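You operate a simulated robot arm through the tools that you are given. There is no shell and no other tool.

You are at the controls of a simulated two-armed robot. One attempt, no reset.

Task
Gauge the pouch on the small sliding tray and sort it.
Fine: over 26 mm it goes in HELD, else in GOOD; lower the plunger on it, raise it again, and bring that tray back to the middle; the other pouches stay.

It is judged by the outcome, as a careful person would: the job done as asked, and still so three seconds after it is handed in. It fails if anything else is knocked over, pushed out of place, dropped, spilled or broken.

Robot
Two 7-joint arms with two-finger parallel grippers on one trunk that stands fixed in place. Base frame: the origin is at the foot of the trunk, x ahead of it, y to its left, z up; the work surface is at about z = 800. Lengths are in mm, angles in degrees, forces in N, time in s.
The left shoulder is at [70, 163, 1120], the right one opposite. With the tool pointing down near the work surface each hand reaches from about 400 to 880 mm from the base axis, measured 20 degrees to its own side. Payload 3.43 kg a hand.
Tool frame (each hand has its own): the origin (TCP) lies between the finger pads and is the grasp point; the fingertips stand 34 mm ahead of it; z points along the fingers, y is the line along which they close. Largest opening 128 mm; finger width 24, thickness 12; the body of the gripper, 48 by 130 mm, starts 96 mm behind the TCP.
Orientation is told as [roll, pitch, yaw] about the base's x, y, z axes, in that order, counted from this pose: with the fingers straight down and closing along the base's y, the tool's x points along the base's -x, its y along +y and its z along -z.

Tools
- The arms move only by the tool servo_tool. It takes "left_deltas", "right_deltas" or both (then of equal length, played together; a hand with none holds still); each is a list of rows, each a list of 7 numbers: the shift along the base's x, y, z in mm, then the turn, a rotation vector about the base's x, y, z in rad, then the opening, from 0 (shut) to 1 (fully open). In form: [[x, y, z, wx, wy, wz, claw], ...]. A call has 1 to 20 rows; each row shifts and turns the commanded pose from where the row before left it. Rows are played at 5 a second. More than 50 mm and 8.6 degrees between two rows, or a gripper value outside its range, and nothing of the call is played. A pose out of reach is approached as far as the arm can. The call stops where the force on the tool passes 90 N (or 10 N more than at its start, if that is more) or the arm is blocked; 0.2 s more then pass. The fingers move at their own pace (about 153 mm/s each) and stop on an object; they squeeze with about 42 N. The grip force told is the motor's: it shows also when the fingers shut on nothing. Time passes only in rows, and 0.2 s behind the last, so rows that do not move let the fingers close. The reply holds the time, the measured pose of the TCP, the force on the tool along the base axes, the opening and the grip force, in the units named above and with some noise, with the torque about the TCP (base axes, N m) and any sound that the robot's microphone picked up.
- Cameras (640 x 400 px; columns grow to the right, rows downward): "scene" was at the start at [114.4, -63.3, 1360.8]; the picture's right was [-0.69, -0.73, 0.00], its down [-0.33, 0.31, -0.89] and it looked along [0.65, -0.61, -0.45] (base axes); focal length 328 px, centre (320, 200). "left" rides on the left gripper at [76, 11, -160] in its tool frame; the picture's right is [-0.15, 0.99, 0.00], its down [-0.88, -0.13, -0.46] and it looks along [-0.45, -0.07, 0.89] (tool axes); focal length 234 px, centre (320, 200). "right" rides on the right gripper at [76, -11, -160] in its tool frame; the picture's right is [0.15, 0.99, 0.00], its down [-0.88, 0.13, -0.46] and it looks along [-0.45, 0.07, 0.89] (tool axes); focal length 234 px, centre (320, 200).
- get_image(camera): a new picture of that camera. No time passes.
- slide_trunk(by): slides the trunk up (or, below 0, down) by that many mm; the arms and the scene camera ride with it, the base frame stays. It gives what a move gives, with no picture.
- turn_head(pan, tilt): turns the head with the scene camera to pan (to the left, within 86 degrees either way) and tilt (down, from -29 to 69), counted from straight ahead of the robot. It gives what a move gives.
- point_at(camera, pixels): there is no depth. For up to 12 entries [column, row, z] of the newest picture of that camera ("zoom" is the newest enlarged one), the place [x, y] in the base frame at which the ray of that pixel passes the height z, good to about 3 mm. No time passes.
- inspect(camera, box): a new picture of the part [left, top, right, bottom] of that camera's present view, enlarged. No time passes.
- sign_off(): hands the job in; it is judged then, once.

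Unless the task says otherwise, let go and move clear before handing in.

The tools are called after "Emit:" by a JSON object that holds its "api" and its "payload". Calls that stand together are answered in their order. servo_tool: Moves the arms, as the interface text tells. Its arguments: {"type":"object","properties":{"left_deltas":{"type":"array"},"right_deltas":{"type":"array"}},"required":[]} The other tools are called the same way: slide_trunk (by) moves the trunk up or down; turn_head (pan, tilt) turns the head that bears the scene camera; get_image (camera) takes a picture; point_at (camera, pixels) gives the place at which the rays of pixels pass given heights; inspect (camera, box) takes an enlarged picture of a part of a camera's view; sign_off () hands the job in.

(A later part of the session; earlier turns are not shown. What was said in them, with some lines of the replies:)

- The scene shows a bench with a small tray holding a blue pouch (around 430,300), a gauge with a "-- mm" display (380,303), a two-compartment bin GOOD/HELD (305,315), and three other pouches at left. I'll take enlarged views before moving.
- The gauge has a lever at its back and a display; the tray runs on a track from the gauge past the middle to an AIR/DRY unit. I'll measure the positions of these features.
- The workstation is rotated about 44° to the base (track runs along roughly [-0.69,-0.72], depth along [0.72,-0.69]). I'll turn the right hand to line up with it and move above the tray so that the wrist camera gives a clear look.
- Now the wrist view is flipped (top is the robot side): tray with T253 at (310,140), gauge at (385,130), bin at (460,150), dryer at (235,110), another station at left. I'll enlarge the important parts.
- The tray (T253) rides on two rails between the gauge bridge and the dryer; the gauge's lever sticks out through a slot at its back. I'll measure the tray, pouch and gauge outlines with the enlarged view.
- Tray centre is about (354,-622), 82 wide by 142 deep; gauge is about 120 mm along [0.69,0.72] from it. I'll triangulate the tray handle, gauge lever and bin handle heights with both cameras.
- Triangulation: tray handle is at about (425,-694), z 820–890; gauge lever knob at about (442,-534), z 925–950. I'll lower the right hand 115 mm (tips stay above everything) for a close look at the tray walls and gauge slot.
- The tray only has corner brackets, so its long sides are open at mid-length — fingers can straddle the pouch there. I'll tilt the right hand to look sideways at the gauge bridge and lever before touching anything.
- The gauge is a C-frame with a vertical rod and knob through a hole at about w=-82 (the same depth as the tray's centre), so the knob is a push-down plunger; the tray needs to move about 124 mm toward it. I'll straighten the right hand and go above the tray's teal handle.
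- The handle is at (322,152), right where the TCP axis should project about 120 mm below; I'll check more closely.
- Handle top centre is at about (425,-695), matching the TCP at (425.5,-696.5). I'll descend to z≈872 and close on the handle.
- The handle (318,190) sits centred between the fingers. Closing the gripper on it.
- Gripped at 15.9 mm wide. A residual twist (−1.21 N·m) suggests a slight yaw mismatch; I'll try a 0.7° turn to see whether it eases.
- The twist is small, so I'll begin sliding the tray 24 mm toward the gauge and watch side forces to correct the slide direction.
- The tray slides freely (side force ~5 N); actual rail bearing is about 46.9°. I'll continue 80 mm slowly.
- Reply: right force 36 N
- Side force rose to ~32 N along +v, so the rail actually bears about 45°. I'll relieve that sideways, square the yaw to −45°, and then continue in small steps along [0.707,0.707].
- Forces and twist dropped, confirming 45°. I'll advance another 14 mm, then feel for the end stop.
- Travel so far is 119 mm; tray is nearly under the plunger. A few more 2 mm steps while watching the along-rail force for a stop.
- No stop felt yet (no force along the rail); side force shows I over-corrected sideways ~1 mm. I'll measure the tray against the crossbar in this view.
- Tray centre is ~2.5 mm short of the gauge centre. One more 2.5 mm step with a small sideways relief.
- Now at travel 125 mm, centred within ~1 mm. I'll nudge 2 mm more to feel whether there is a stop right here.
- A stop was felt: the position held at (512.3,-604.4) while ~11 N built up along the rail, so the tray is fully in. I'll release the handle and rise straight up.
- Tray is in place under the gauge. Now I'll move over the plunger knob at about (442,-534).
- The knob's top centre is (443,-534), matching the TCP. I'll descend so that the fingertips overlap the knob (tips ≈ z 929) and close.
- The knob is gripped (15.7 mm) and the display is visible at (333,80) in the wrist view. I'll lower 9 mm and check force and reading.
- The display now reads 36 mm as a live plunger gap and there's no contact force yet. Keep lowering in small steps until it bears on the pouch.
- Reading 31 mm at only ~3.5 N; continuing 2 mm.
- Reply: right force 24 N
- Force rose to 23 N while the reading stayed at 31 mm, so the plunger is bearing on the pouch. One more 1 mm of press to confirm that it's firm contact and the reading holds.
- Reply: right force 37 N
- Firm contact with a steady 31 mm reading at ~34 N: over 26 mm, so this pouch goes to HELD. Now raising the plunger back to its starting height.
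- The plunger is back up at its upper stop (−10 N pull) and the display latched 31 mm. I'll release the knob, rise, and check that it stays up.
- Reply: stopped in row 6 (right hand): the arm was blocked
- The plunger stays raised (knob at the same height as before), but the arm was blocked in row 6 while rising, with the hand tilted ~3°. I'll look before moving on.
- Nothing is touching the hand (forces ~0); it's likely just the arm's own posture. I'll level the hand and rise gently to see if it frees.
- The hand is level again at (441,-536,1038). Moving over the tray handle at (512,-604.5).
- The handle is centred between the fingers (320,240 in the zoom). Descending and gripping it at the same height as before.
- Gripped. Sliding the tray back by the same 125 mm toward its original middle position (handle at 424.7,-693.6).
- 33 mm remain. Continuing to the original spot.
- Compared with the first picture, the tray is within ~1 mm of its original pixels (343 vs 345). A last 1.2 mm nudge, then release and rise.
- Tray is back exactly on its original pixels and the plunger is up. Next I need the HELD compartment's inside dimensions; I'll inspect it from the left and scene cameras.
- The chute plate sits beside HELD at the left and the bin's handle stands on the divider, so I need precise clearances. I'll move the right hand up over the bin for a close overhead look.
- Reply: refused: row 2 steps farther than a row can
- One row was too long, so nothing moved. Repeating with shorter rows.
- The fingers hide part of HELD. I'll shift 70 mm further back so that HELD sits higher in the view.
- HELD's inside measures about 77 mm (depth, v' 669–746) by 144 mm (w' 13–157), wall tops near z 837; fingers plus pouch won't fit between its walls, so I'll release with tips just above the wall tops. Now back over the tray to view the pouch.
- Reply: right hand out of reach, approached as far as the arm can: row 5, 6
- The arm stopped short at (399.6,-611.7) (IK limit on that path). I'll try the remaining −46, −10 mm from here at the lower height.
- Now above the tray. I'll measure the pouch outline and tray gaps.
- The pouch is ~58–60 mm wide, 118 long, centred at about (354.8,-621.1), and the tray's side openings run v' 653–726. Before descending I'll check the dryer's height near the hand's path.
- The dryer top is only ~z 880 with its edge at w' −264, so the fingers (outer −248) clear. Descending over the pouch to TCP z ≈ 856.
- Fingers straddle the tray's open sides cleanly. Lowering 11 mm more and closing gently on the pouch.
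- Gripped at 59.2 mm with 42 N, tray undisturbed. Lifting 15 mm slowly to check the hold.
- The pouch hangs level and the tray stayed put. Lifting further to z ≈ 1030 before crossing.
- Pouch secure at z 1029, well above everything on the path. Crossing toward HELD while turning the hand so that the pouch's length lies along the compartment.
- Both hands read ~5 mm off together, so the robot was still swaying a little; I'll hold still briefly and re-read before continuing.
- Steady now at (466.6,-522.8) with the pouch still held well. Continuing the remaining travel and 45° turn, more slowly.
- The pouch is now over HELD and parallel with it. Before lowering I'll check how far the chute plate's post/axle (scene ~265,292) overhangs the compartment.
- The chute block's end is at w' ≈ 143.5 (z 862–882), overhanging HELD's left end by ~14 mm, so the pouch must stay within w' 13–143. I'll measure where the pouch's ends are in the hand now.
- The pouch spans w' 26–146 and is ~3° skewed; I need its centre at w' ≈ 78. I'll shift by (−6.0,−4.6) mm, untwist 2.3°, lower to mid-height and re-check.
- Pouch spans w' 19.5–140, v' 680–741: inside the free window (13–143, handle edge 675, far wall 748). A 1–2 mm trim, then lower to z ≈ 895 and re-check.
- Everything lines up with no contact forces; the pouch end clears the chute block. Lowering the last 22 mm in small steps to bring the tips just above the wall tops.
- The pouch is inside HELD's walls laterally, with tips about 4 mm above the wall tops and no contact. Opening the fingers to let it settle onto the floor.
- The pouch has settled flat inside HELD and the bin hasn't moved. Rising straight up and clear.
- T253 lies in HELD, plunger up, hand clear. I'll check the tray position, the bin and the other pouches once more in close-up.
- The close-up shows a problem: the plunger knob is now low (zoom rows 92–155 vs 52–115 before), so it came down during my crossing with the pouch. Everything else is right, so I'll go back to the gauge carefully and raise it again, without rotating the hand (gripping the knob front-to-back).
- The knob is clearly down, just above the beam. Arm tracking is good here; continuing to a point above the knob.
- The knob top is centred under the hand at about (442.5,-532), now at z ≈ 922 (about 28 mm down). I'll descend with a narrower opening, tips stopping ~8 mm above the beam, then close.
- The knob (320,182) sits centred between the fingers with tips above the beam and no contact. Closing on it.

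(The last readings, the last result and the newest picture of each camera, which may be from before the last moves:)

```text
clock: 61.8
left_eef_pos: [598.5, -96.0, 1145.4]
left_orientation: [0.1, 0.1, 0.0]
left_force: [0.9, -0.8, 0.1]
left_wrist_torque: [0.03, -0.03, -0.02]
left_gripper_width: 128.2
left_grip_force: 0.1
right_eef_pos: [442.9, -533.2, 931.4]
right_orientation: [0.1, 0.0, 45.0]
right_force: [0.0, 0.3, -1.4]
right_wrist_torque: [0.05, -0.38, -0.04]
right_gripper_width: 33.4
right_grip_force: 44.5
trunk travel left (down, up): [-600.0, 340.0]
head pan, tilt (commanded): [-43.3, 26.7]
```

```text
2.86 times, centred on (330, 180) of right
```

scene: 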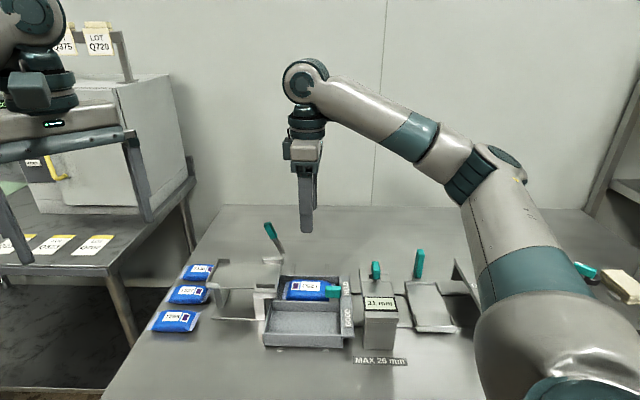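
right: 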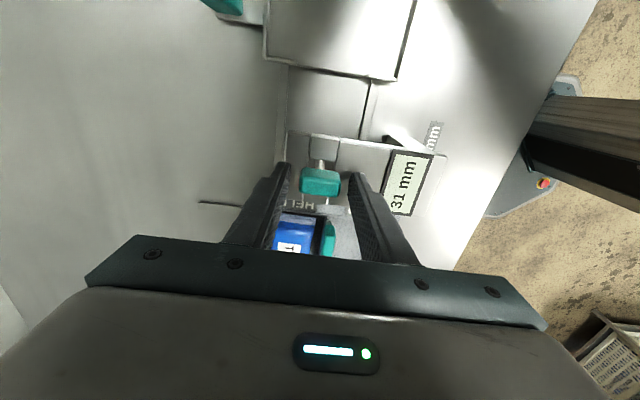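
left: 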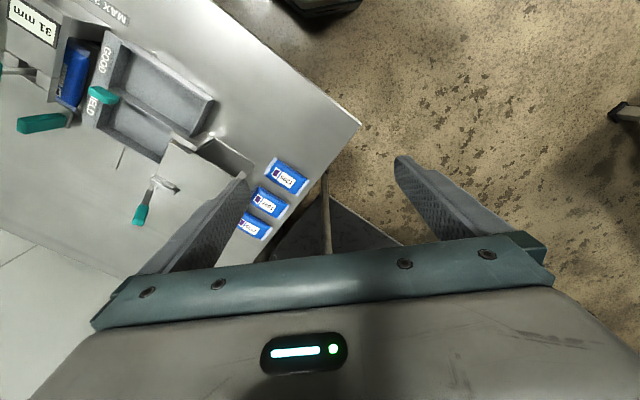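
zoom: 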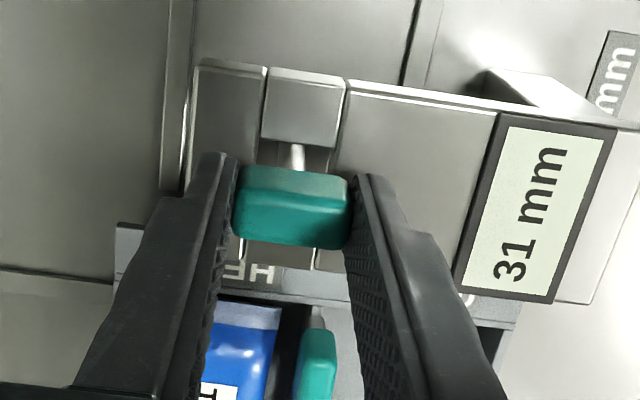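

Knob firmly held (33.4 mm). Raising it in small steps, watching for the upper stop.

Emit:
{"api": "servo_tool", "payload": {"right_deltas": [[0, 0, 5, 0, 0, 0, 0.1], [0, 0, 5, 0, 0, 0, 0.1], [0, 0, 5, 0, 0, 0, 0.1], [0, 0, 5, 0, 0, 0, 0.1], [0, 0, 4, 0, 0, 0, 0.1], [0, 0, 0, 0, 0, 0, 0.1]]}}

Emit:
{"api": "inspect", "payload": {"camera": "scene", "box": [330, 220, 430, 320]}}

```text
clock: 63.2
left_eef_pos: [598.1, -96.6, 1146.5]
left_orientation: [0.1, 0.1, 0.0]
left_force: [-1.1, -0.4, -0.1]
left_wrist_torque: [-0.02, 0.0, -0.01]
left_gripper_width: 128.0
left_grip_force: 0.0
right_eef_pos: [442.3, -533.6, 956.8]
right_orientation: [0.2, 0.0, 45.0]
right_force: [1.2, -5.4, -0.9]
right_wrist_torque: [-0.32, -0.16, -0.13]
right_gripper_width: 33.5
right_grip_force: 44.6
trunk travel left (down, up): [-600.0, 340.0]
head pan, tilt (commanded): [-43.3, 26.7]
```

```text
4.00 times, centred on (380, 270) of scene
```

zoom: 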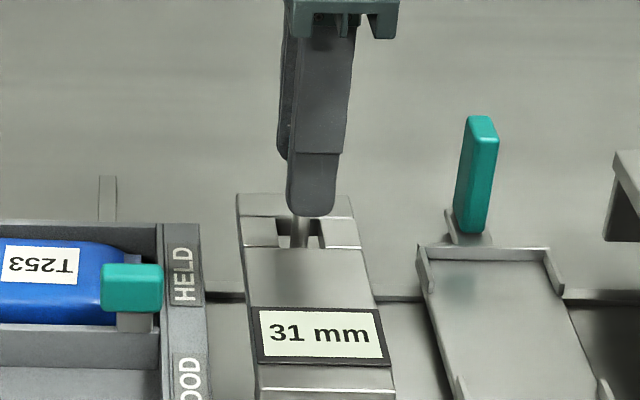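

No stop yet at z 956.8; raising in 2 mm steps.

Emit:
{"api": "servo_tool", "payload": {"right_deltas": [[0, 0, 2, 0, 0, 0, 0.1], [0, 0, 2, 0, 0, 0, 0.1], [0, 0, 0, 0, 0, 0, 0.1]]}}

```text
clock: 64.0
left_eef_pos: [598.4, -96.9, 1146.1]
left_orientation: [0.1, 0.1, 0.0]
left_force: [-0.1, -0.3, -0.9]
left_wrist_torque: [0.02, -0.02, -0.03]
left_gripper_width: 128.2
left_grip_force: 0.1
right_eef_pos: [442.5, -533.3, 958.4]
right_orientation: [0.2, 0.0, 44.9]
right_force: [0.5, -5.9, -1.9]
right_wrist_torque: [-0.4, 0.18, 0.03]
right_gripper_width: 33.2
right_grip_force: 44.4
trunk travel left (down, up): [-600.0, 340.0]
head pan, tilt (commanded): [-43.3, 26.7]
```

Emit:
{"api": "servo_tool", "payload": {"right_deltas": [[0, 0, 1.5, 0, 0, 0, 0.1], [0, 0, 1.5, 0, 0, 0, 0.1], [0, 0, 0, 0, 0, 0, 0.1]]}}

Emit:
{"api": "inspect", "payload": {"camera": "scene", "box": [340, 235, 480, 350]}}

```text
clock: 64.8
left_eef_pos: [598.8, -96.6, 1145.2]
left_orientation: [0.2, 0.1, -0.1]
left_force: [0.3, 0.2, 0.4]
left_wrist_torque: [-0.02, 0.01, -0.02]
left_gripper_width: 128.2
left_grip_force: 0.0
right_eef_pos: [442.5, -533.8, 961.6]
right_orientation: [0.2, 0.1, 45.2]
right_force: [0.5, -3.5, -5.4]
right_wrist_torque: [-0.13, -0.34, -0.04]
right_gripper_width: 33.4
right_grip_force: 45.0
trunk travel left (down, up): [-600.0, 340.0]
head pan, tilt (commanded): [-43.3, 26.7]
```

```text
3.48 times, centred on (410, 292) of scene
```

zoom: 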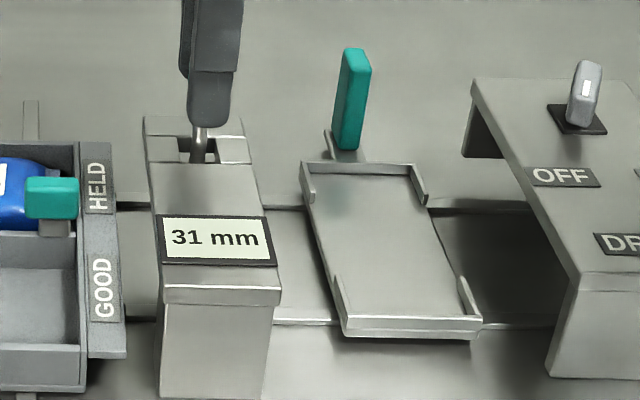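

Pull is starting (−5.4 N). One more 1.5 mm to confirm it's at the top stop.

Emit:
{"api": "servo_tool", "payload": {"right_deltas": [[0, 0, 1.5, 0, 0, 0, 0.1], [0, 0, 0, 0, 0, 0, 0.1], [0, 0, 0, 0, 0, 0, 0.1]]}}

```text
clock: 65.6
left_eef_pos: [599.0, -97.3, 1146.2]
left_orientation: [0.0, 0.1, 0.0]
left_force: [-0.2, -0.8, 0.2]
left_wrist_torque: [-0.04, -0.01, 0.01]
left_gripper_width: 127.8
left_grip_force: 0.2
right_eef_pos: [442.2, -533.5, 962.2]
right_orientation: [0.2, 0.0, 45.1]
right_force: [-7.2, 1.7, -21.2]
right_wrist_torque: [0.06, -0.42, -0.05]
right_gripper_width: 33.4
right_grip_force: 44.6
trunk travel left (down, up): [-600.0, 340.0]
head pan, tilt (commanded): [-43.3, 26.7]
```

At the top stop (−21 N at z 962). Relaxing the pull slightly, opening, and holding to see that the plunger stays up before I lift away.

Emit:
{"api": "servo_tool", "payload": {"right_deltas": [[0, 0, -1.2, 0, 0, 0, 0.1], [0, 0, 0, 0, 0, 0, 0.3], [0, 0, 0, 0, 0, 0, 0.4], [0, 0, 0, 0, 0, 0, 0.4]]}}

Emit:
{"api": "inspect", "payload": {"camera": "right", "box": [250, 110, 410, 250]}}

Emit:
{"api": "inspect", "payload": {"camera": "scene", "box": [340, 235, 480, 350]}}

```text
clock: 66.6
left_eef_pos: [597.6, -96.7, 1145.2]
left_orientation: [0.0, 0.2, 0.0]
left_force: [-1.0, -0.9, -0.1]
left_wrist_torque: [-0.02, -0.01, 0.01]
left_gripper_width: 127.7
left_grip_force: 0.1
right_eef_pos: [442.2, -531.9, 962.1]
right_orientation: [0.1, 0.1, 45.1]
right_force: [-0.2, 0.7, -0.9]
right_wrist_torque: [-0.01, 0.0, 0.03]
right_gripper_width: 51.3
right_grip_force: 0.0
trunk travel left (down, up): [-600.0, 340.0]
head pan, tilt (commanded): [-43.3, 26.7]
```

```text
2.86 times, centred on (330, 180) of right
```

zoom: 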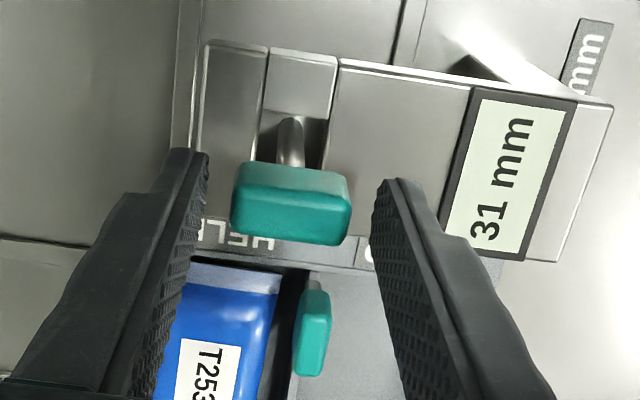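

```text
3.48 times, centred on (410, 292) of scene
```

zoom: 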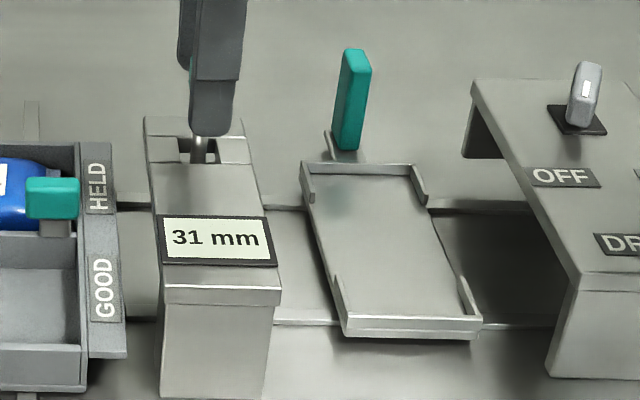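

The knob stays up with the rod exposed after opening. Lifting straight up slowly.

Emit:
{"api": "servo_tool", "payload": {"right_deltas": [[0, 0, 10, 0, 0, 0, 0.4], [0, 0, 20, 0, 0, 0, 0.4], [0, 0, 25, 0, 0, 0, 0.4], [0, 0, 25, 0, 0, 0, 0.4], [0, 0, 0, 0, 0, 0, 0.4]]}}

Emit:
{"api": "inspect", "payload": {"camera": "scene", "box": [340, 235, 480, 350]}}

Emit:
{"api": "get_image", "payload": {"camera": "scene"}}

```text
clock: 67.8
left_eef_pos: [597.9, -97.0, 1145.2]
left_orientation: [0.0, 0.1, 0.0]
left_force: [-0.1, -0.5, 0.1]
left_wrist_torque: [0.03, 0.01, 0.02]
left_gripper_width: 127.8
left_grip_force: 0.1
right_eef_pos: [443.2, -533.7, 1042.8]
right_orientation: [0.0, 0.0, 44.9]
right_force: [-0.6, 0.5, 0.0]
right_wrist_torque: [0.0, 0.01, -0.01]
right_gripper_width: 51.2
right_grip_force: 0.0
trunk travel left (down, up): [-600.0, 340.0]
head pan, tilt (commanded): [-43.3, 26.7]
```

```text
3.48 times, centred on (410, 292) of scene
```

zoom: 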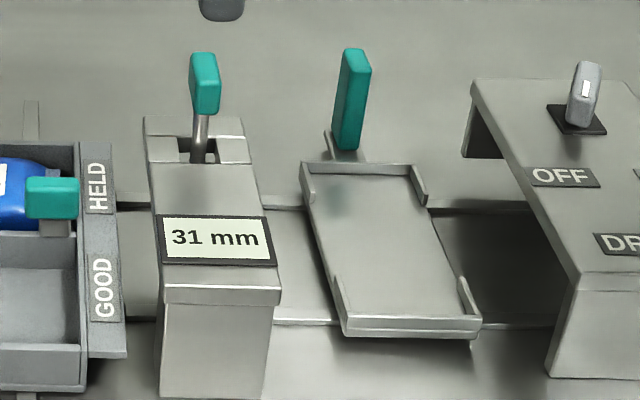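

```text
taken
```

scene: 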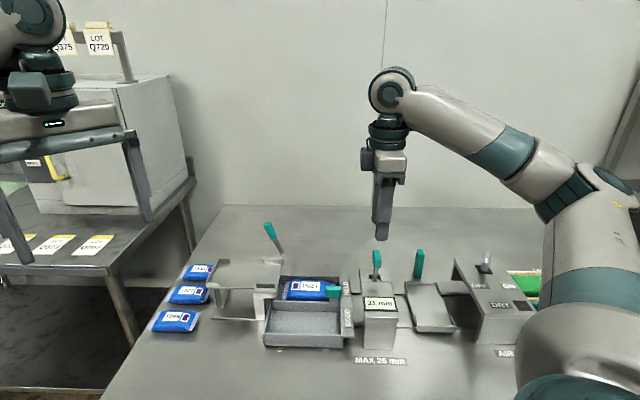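

The plunger is back at its original raised pixels (row 52) and the tray is unchanged. I'll move the hand further up and clear in gentle steps, wait, and verify once more.

Emit:
{"api": "servo_tool", "payload": {"right_deltas": [[0, 0, 15, 0, 0, 0, 0.4], [0, 0, 20, 0, 0, 0, 0.4], [0, 0, 20, 0, 0, 0, 0.4], [-5, 10, 10, 0, 0, 0, 0.4], [-5, 15, 10, 0, 0, 0, 0.4], [-5, 15, 0, 0, 0, 0, 0.4], [0, 0, 0, 0, 0, 0, 0.4], [0, 0, 0, 0, 0, 0, 0.4], [0, 0, 0, 0, 0, 0, 0.4], [0, 0, 0, 0, 0, 0, 0.4], [0, 0, 0, 0, 0, 0, 0.4], [0, 0, 0, 0, 0, 0, 0.4], [0, 0, 0, 0, 0, 0, 0.4], [0, 0, 0, 0, 0, 0, 0.4], [0, 0, 0, 0, 0, 0, 0.4]]}}

Emit:
{"api": "inspect", "payload": {"camera": "scene", "box": [340, 235, 480, 350]}}

Emit:
{"api": "inspect", "payload": {"camera": "scene", "box": [140, 210, 360, 370]}}

Emit:
{"api": "get_image", "payload": {"camera": "right"}}

```text
clock: 71.0
left_eef_pos: [597.0, -96.0, 1146.5]
left_orientation: [0.1, 0.0, -0.1]
left_force: [-0.3, -0.3, -0.1]
left_wrist_torque: [0.02, -0.02, -0.01]
left_gripper_width: 128.1
left_grip_force: 0.1
right_eef_pos: [428.2, -492.4, 1117.5]
right_orientation: [0.0, 0.0, 45.1]
right_force: [0.3, 0.7, -0.1]
right_wrist_torque: [0.0, 0.02, -0.01]
right_gripper_width: 51.5
right_grip_force: 0.1
trunk travel left (down, up): [-600.0, 340.0]
head pan, tilt (commanded): [-43.3, 26.7]
```

```text
3.48 times, centred on (410, 292) of scene
```

zoom: 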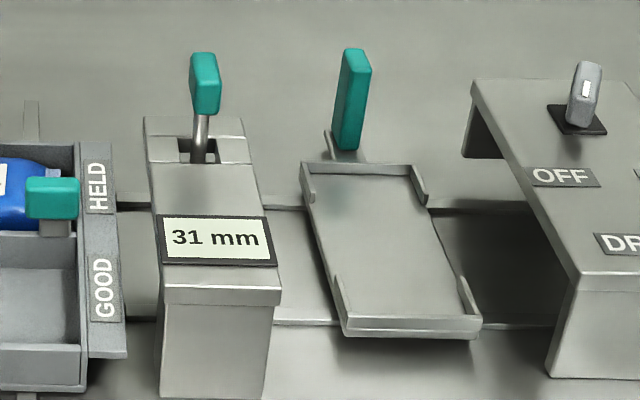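

```text
2.50 times, centred on (250, 290) of scene
```

zoom: 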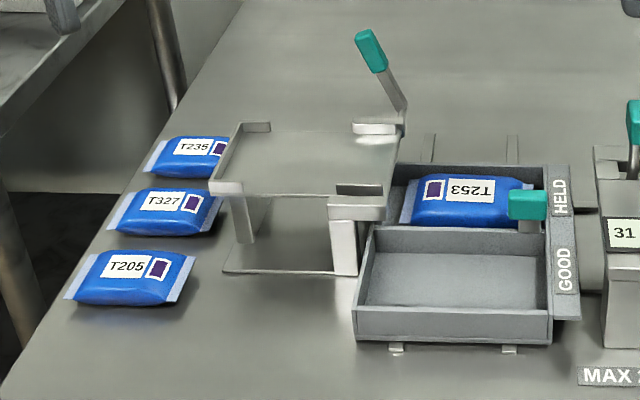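

```text
taken
```

right: 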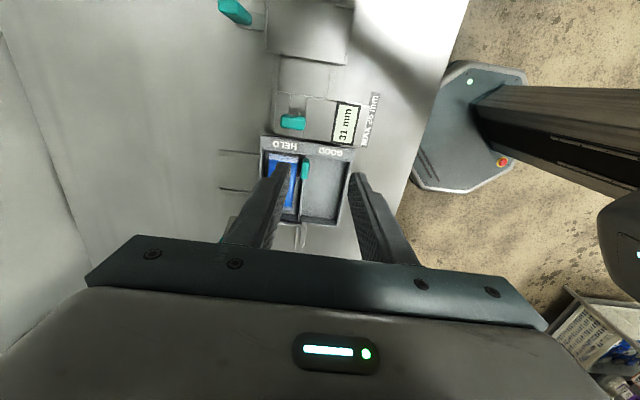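

After several seconds everything holds: the plunger is up, the tray is in the middle, T253 lies in HELD and T205/T327/T235 are untouched. One last look at the right-hand station to be sure that nothing there was disturbed.

Emit:
{"api": "inspect", "payload": {"camera": "scene", "box": [440, 220, 640, 380]}}

```text
2.50 times, centred on (540, 300) of scene
```

zoom: 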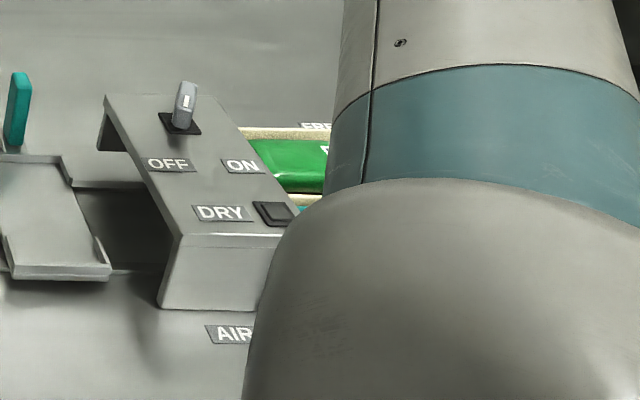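

The dryer switch and the visible part of the green pouch look as they did at the start. The arm hides the rest of that station from this camera, but it stays well above the bench. Job state: T253 read 31 mm and is in HELD, the plunger is raised, the tray is in the middle and the hands are clear, so I'm handing in.

Emit:
{"api": "sign_off", "payload": {}}

```text
The job is handed in.
```

The pouch on the small tray, T253, measured 31 mm, which is over 26 mm, so I put it in HELD.

- **Gauging:** I slid the tray under the gauge and lowered the plunger onto the pouch. The reading held at 31 mm under firm contact. I then raised the plunger and slid the tray back to the middle, matching where it started in the pictures.
- **Plunger came down once:** While I carried the pouch across the gauge, the plunger dropped about 28 mm. I don't know whether I bumped it. I went back, raised it to its top stop, and it was still up several seconds later.
- **Placing the pouch:** The fingers would not fit between HELD's walls with the pouch. I released it just above them, and it dropped about 20 mm and lies flat.
- **Everything else:** T205, T327 and T235 are where they were, and the dryer switch is still at OFF. In the last look my arm hid most of the green and purple pouches at the right. I never worked at that station, but I could not confirm all of it at the end.

Both hands were empty and clear when I handed in.
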